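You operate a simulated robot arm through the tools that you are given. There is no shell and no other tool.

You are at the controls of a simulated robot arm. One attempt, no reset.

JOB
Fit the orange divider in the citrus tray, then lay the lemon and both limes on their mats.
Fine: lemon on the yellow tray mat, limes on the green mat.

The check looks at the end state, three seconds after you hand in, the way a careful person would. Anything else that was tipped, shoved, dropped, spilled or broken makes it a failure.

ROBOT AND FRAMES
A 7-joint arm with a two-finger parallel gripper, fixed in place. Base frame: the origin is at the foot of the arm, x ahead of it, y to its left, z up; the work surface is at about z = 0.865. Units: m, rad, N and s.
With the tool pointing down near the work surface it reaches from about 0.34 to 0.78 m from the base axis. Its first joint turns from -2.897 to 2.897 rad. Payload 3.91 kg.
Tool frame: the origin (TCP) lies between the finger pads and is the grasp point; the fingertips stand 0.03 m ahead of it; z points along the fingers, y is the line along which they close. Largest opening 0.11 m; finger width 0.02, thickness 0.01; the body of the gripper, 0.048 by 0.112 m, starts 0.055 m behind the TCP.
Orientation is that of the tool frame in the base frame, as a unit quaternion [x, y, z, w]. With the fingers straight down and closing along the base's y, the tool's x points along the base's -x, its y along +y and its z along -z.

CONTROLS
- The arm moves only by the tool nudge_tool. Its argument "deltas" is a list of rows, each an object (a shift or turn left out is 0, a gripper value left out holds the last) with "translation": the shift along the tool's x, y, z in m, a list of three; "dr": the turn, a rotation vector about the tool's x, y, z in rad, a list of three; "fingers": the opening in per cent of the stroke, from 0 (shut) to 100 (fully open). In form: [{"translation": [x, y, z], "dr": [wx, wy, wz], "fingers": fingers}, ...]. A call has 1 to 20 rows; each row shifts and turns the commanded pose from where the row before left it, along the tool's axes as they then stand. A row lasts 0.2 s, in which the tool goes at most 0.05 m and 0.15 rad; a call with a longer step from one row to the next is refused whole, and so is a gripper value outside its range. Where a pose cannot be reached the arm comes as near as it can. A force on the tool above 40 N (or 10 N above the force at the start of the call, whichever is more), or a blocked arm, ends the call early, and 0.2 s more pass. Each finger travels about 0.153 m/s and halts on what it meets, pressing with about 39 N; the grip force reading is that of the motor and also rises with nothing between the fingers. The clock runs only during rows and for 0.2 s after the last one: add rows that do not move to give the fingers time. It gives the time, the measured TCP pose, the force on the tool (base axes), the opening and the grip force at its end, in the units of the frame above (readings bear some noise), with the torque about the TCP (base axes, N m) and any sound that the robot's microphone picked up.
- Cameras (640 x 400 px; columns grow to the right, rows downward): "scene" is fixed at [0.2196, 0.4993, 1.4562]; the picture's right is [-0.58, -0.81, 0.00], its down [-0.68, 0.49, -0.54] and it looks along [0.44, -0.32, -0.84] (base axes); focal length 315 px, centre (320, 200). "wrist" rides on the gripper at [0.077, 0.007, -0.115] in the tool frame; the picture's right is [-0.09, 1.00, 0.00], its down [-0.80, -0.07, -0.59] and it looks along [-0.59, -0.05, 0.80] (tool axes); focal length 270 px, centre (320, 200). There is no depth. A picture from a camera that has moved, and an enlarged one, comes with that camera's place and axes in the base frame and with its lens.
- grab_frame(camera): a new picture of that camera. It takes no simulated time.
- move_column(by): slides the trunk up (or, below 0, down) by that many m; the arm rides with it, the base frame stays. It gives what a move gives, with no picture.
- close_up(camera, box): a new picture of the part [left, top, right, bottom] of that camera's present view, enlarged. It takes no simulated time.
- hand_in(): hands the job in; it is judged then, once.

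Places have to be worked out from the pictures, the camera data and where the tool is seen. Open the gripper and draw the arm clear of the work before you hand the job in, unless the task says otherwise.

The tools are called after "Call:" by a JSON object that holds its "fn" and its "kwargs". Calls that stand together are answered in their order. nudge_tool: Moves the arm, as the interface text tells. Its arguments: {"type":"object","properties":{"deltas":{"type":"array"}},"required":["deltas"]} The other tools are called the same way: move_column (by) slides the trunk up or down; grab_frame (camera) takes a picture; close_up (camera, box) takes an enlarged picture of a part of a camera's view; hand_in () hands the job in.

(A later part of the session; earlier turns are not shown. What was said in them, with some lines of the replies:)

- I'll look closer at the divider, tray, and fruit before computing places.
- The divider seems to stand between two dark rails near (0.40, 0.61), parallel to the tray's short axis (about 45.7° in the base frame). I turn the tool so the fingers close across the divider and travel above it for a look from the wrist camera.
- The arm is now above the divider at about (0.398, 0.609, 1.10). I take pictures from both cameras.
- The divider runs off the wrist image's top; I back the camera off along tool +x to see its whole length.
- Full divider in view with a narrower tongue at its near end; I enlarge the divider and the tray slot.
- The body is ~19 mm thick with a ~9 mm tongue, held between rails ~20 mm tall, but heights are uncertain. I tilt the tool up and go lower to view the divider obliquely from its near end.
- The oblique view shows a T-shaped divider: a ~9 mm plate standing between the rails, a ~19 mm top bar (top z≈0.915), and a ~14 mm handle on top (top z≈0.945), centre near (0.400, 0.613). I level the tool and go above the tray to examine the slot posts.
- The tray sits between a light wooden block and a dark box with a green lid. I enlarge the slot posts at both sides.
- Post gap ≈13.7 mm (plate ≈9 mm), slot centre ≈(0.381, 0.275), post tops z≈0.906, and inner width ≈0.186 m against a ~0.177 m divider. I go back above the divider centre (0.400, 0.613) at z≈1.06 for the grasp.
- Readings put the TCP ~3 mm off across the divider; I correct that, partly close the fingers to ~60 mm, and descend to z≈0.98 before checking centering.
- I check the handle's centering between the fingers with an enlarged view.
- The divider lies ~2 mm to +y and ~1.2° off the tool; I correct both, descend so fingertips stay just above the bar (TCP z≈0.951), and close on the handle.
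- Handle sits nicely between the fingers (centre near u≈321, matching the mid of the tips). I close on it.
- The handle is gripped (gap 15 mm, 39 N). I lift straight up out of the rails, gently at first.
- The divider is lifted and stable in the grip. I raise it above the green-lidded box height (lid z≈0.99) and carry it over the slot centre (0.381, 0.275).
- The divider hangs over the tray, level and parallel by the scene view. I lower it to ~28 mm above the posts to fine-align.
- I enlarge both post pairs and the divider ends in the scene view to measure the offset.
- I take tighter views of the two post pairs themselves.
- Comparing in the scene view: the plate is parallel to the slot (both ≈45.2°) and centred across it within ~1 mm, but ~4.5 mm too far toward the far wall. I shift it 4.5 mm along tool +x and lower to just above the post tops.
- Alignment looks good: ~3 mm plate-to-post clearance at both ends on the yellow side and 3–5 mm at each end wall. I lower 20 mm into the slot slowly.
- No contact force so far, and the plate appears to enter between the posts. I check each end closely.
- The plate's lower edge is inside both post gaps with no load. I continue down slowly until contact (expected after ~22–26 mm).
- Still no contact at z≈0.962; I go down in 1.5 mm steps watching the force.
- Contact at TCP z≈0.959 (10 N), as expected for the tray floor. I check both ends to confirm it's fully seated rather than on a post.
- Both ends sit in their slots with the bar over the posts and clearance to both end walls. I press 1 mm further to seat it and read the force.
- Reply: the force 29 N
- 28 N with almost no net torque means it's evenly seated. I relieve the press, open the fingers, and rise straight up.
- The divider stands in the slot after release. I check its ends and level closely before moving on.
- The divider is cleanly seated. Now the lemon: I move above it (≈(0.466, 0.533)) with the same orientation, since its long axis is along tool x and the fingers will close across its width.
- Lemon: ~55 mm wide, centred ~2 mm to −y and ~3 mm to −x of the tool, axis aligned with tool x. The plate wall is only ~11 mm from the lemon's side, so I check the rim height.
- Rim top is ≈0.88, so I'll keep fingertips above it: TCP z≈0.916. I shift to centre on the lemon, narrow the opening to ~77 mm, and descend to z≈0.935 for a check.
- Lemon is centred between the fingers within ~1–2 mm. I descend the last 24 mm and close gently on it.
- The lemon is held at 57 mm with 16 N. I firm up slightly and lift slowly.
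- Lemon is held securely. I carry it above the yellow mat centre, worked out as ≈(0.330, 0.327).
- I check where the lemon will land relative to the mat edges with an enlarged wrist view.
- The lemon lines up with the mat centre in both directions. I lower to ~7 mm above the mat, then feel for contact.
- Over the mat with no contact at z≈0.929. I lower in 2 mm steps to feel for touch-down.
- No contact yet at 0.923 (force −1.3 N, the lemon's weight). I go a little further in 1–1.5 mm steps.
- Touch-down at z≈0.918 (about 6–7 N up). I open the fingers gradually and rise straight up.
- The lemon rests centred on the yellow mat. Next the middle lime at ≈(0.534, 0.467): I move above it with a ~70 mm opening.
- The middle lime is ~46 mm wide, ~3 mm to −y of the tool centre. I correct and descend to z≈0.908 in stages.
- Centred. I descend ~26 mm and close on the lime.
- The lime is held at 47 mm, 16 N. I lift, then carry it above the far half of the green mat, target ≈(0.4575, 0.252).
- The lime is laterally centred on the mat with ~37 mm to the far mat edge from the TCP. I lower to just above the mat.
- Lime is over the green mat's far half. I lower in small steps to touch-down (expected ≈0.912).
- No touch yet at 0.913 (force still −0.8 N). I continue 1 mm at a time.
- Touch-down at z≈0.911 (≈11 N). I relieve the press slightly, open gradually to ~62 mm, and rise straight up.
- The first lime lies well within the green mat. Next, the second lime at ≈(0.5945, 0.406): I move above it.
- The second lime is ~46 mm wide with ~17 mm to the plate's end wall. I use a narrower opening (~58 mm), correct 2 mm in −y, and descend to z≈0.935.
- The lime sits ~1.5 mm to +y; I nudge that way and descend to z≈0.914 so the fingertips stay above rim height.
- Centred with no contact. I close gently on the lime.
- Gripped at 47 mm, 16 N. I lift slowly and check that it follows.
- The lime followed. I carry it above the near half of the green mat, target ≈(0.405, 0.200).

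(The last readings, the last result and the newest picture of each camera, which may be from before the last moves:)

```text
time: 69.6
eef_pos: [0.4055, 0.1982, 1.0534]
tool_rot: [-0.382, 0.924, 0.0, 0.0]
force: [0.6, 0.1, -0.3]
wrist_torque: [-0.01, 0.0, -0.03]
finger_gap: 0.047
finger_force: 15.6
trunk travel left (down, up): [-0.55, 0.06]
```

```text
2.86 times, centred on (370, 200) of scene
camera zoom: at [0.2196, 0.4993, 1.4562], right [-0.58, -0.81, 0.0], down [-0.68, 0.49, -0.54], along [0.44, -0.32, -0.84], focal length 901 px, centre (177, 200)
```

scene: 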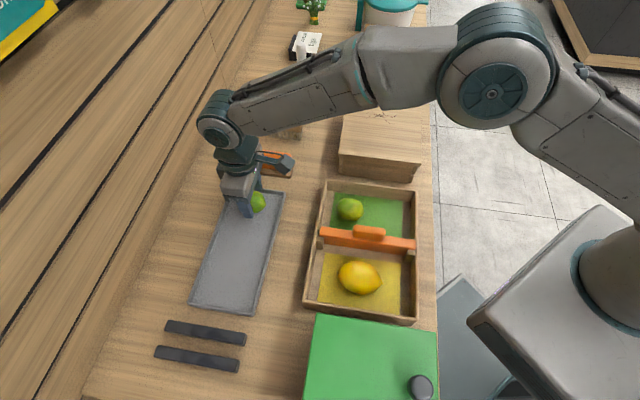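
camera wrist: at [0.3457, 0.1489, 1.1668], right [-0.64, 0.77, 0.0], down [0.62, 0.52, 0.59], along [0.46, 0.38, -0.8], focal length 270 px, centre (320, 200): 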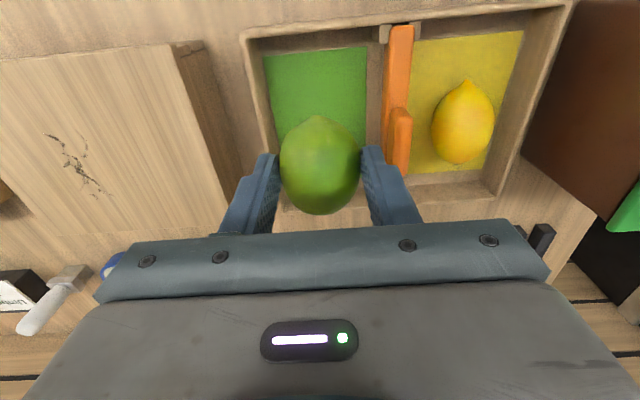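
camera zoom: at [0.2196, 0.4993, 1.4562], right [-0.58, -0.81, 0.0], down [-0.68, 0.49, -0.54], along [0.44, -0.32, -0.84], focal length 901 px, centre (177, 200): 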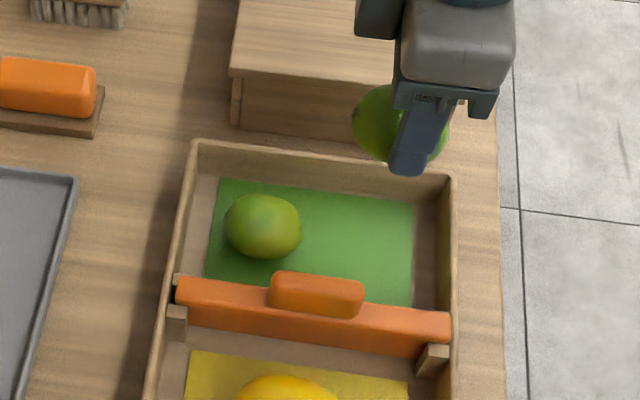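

I check the lateral position over the mat and the near mat edge with a close-up.

Call:
{"fn": "close_up", "kwargs": {"camera": "wrist", "box": [220, 20, 420, 160]}}

```text
2.86 times, centred on (320, 90) of wrist
camera zoom: at [0.3457, 0.1489, 1.1668], right [-0.64, 0.77, 0.0], down [0.62, 0.52, 0.59], along [0.46, 0.38, -0.8], focal length 772 px, centre (320, 514)
```

zoom: 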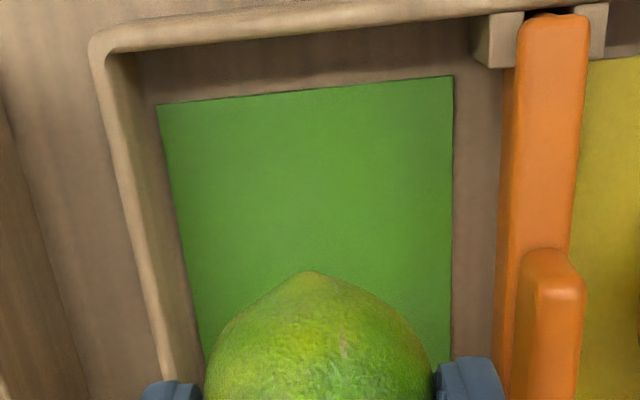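

The mat's centre is ~2.5 mm toward −y; I correct and lower to ≈0.926, then feel for contact (expected ≈0.918).

Call:
{"fn": "nudge_tool", "kwargs": {"deltas": [{"translation": [-0.001, -0.002, 0.03]}, {"translation": [0, 0, 0.04]}, {"translation": [0, 0, 0.035]}, {"translation": [0, 0, 0.015]}, {"translation": [0, 0, 0.007]}, {"translation": [0, 0, 0]}, {"translation": [0, 0, 0]}]}}

Call:
{"fn": "close_up", "kwargs": {"camera": "scene", "box": [290, 130, 450, 270]}}

Call:
{"fn": "grab_frame", "kwargs": {"camera": "wrist"}}

```text
time: 71.2
eef_pos: [0.4082, 0.2007, 0.9252]
tool_rot: [-0.381, 0.924, 0.0, 0.0]
force: [-0.1, -0.5, -0.9]
wrist_torque: [-0.01, 0.03, 0.03]
finger_gap: 0.047
finger_force: 16.3
trunk travel left (down, up): [-0.55, 0.06]
```

```text
2.86 times, centred on (370, 200) of scene
camera zoom: at [0.2196, 0.4993, 1.4562], right [-0.58, -0.81, 0.0], down [-0.68, 0.49, -0.54], along [0.44, -0.32, -0.84], focal length 901 px, centre (177, 200)
```

zoom: 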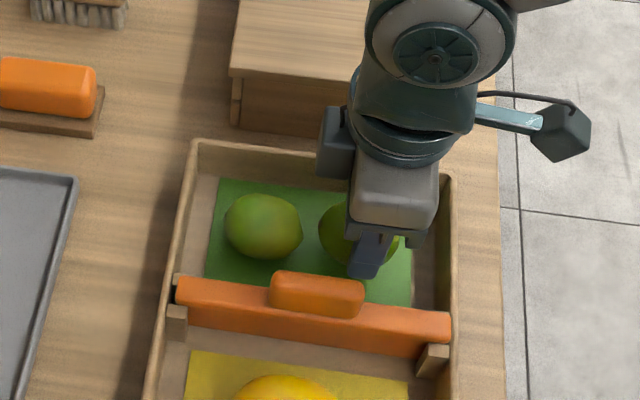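

```text
taken
camera wrist: at [0.3481, 0.1512, 1.0386], right [-0.64, 0.77, 0.0], down [0.62, 0.52, 0.59], along [0.46, 0.38, -0.8], focal length 270 px, centre (320, 200)
```

wrist: 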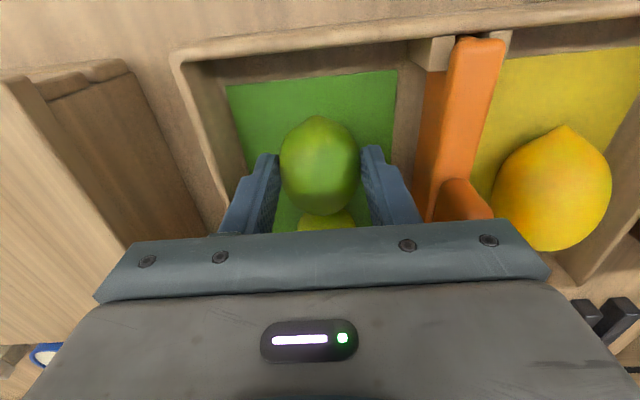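

The two limes have ~1 cm between them and the mat is under both. I lower in small steps to touch-down.

Call:
{"fn": "nudge_tool", "kwargs": {"deltas": [{"translation": [0, 0, 0.002]}, {"translation": [0, 0, 0.002]}, {"translation": [0, 0, 0.001]}, {"translation": [0, 0, 0]}, {"translation": [0, 0, 0]}]}}

```text
time: 72.4
eef_pos: [0.4084, 0.2003, 0.9191]
tool_rot: [-0.382, 0.924, 0.001, 0.0]
force: [-0.1, 0.1, 1.1]
wrist_torque: [-0.03, 0.01, -0.01]
finger_gap: 0.0468
finger_force: 15.9
trunk travel left (down, up): [-0.55, 0.06]
```

Call:
{"fn": "nudge_tool", "kwargs": {"deltas": [{"translation": [0, 0, 0.0007]}, {"translation": [0, 0, 0]}, {"translation": [0, 0, 0]}]}}

```text
time: 73.2
eef_pos: [0.4084, 0.1991, 0.9195]
tool_rot: [-0.381, 0.925, 0.0, 0.001]
force: [-0.4, 0.1, -1.0]
wrist_torque: [0.0, 0.01, -0.02]
finger_gap: 0.0466
finger_force: 15.9
trunk travel left (down, up): [-0.55, 0.06]
```

Still hanging free (−1 N) at ≈0.919; I continue in 1 mm steps.

Call:
{"fn": "nudge_tool", "kwargs": {"deltas": [{"translation": [0, 0, 0.001]}, {"translation": [0, 0, 0.0005]}, {"translation": [0, 0, 0]}, {"translation": [0, 0, 0]}]}}

```text
time: 74.2
eef_pos: [0.4076, 0.1984, 0.9179]
tool_rot: [-0.382, 0.924, 0.0, 0.0]
force: [0.1, 0.3, -1.0]
wrist_torque: [0.0, 0.0, -0.02]
finger_gap: 0.047
finger_force: 15.8
trunk travel left (down, up): [-0.55, 0.06]
```

Call:
{"fn": "nudge_tool", "kwargs": {"deltas": [{"translation": [0, 0, 0.001]}, {"translation": [0, 0, 0]}, {"translation": [0, 0, 0]}]}}

```text
time: 75.0
eef_pos: [0.4092, 0.1994, 0.917]
tool_rot: [-0.382, 0.924, 0.0, 0.001]
force: [0.7, 0.1, 5.7]
wrist_torque: [0.02, -0.07, 0.01]
finger_gap: 0.0467
finger_force: 16.0
trunk travel left (down, up): [-0.55, 0.06]
```

Touch-down at z≈0.917 (~6–7 N). I open gradually and rise straight up.

Call:
{"fn": "nudge_tool", "kwargs": {"deltas": [{"translation": [0, 0, -0.0005], "fingers": 40}, {"fingers": 44}, {"fingers": 50}, {"fingers": 56}, {"fingers": 56}, {"translation": [0, 0, -0.01]}, {"translation": [0, 0, -0.02]}, {"translation": [0, 0, -0.03]}, {"translation": [0, 0, -0.04]}, {"translation": [0, 0, -0.05]}, {"translation": [0, 0, 0]}]}}

Call:
{"fn": "grab_frame", "kwargs": {"camera": "wrist"}}

Call:
{"fn": "close_up", "kwargs": {"camera": "scene", "box": [290, 130, 450, 270]}}

```text
time: 77.4
eef_pos: [0.409, 0.2005, 1.0691]
tool_rot: [-0.382, 0.924, 0.0, 0.0]
force: [0.6, -0.3, -0.5]
wrist_torque: [0.0, -0.01, 0.0]
finger_gap: 0.0618
finger_force: 0.0
trunk travel left (down, up): [-0.55, 0.06]
```

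```text
taken
camera wrist: at [0.3501, 0.1499, 1.1818], right [-0.64, 0.77, 0.0], down [0.62, 0.52, 0.59], along [0.46, 0.38, -0.8], focal length 270 px, centre (320, 200)
```

wrist: 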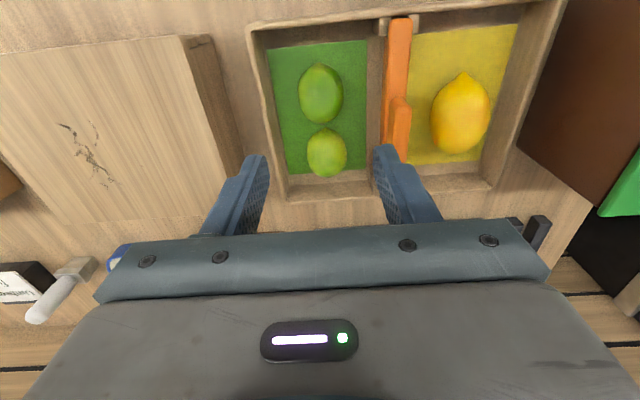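

```text
2.86 times, centred on (370, 200) of scene
camera zoom: at [0.2196, 0.4993, 1.4562], right [-0.58, -0.81, 0.0], down [-0.68, 0.49, -0.54], along [0.44, -0.32, -0.84], focal length 901 px, centre (177, 200)
```

zoom: 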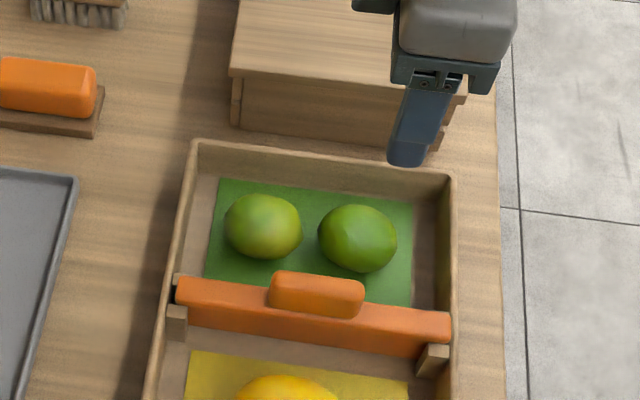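

All three fruits rest on their mats and the divider is in place. I raise the arm, open fully, and draw it aside, then take final pictures.

Call:
{"fn": "nudge_tool", "kwargs": {"deltas": [{"translation": [0, 0, -0.04]}, {"translation": [0, 0, -0.04]}, {"translation": [0, 0, -0.04]}, {"translation": [0.0265, -0.0266, 0], "fingers": 100}, {"translation": [0.0265, -0.0266, 0]}, {"translation": [0.0265, -0.0266, 0]}, {"translation": [0.0265, -0.0266, 0]}, {"translation": [0, 0, 0]}, {"translation": [0, 0, 0]}]}}

Call:
{"fn": "grab_frame", "kwargs": {"camera": "scene"}}

Call:
{"fn": "close_up", "kwargs": {"camera": "scene", "box": [290, 170, 450, 330]}}

Call:
{"fn": "grab_frame", "kwargs": {"camera": "wrist"}}

```text
time: 79.4
eef_pos: [0.4068, 0.0497, 1.1872]
tool_rot: [-0.381, 0.924, 0.0, -0.001]
force: [0.3, 0.5, 0.3]
wrist_torque: [0.02, -0.03, 0.01]
finger_gap: 0.1098
finger_force: 0.1
trunk travel left (down, up): [-0.55, 0.06]
```

```text
taken
```

scene: 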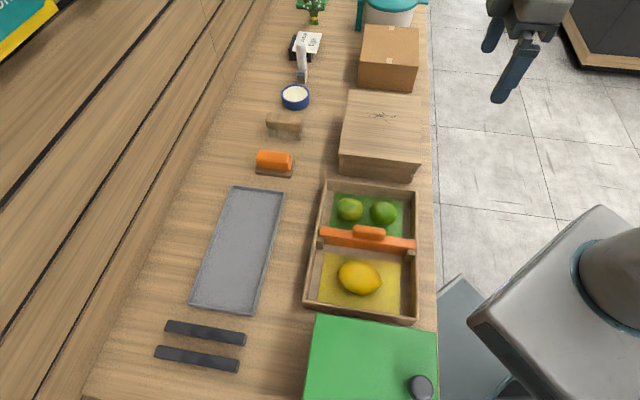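

```text
2.50 times, centred on (370, 250) of scene
camera zoom: at [0.2196, 0.4993, 1.4562], right [-0.58, -0.81, 0.0], down [-0.68, 0.49, -0.54], along [0.44, -0.32, -0.84], focal length 788 px, centre (195, 75)
```

zoom: 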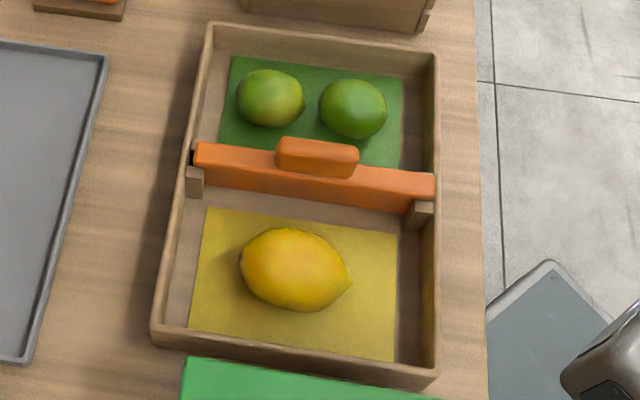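

```text
taken
camera wrist: at [0.3474, -0.0003, 1.3001], right [-0.64, 0.77, 0.0], down [0.62, 0.52, 0.59], along [0.46, 0.38, -0.8], focal length 270 px, centre (320, 200)
```

wrist: 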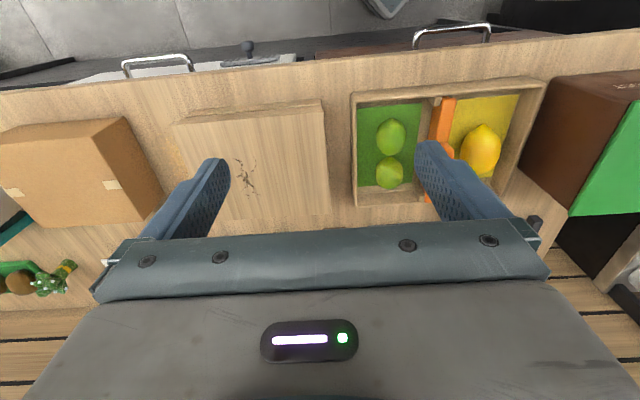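

Final pictures show the divider seated between both post pairs, the lemon on the yellow mat, both limes on the green mat, and everything else (plate, rails, neighbours) where it was. The gripper is open and clear, so I hand in.

Call:
{"fn": "hand_in", "kwargs": {}}

```text
The job is handed in.
```

The job is handed in. The orange divider is fitted in the citrus tray, the lemon is on the yellow mat and both limes are on the green mat.

- **Divider:** it sits between the post pairs on both sides. When I pressed it down the force was even, and it stayed in place after release.
- **Fruit:** the lemon is near the centre of its mat. The limes lie side by side with about 1 cm between them, fully on the green mat.
- **Surroundings:** in the final pictures the plate, the divider's rails and the neighbouring boxes look unmoved. The gripper is open and the arm is clear of the tray.

I have not seen the check's result.
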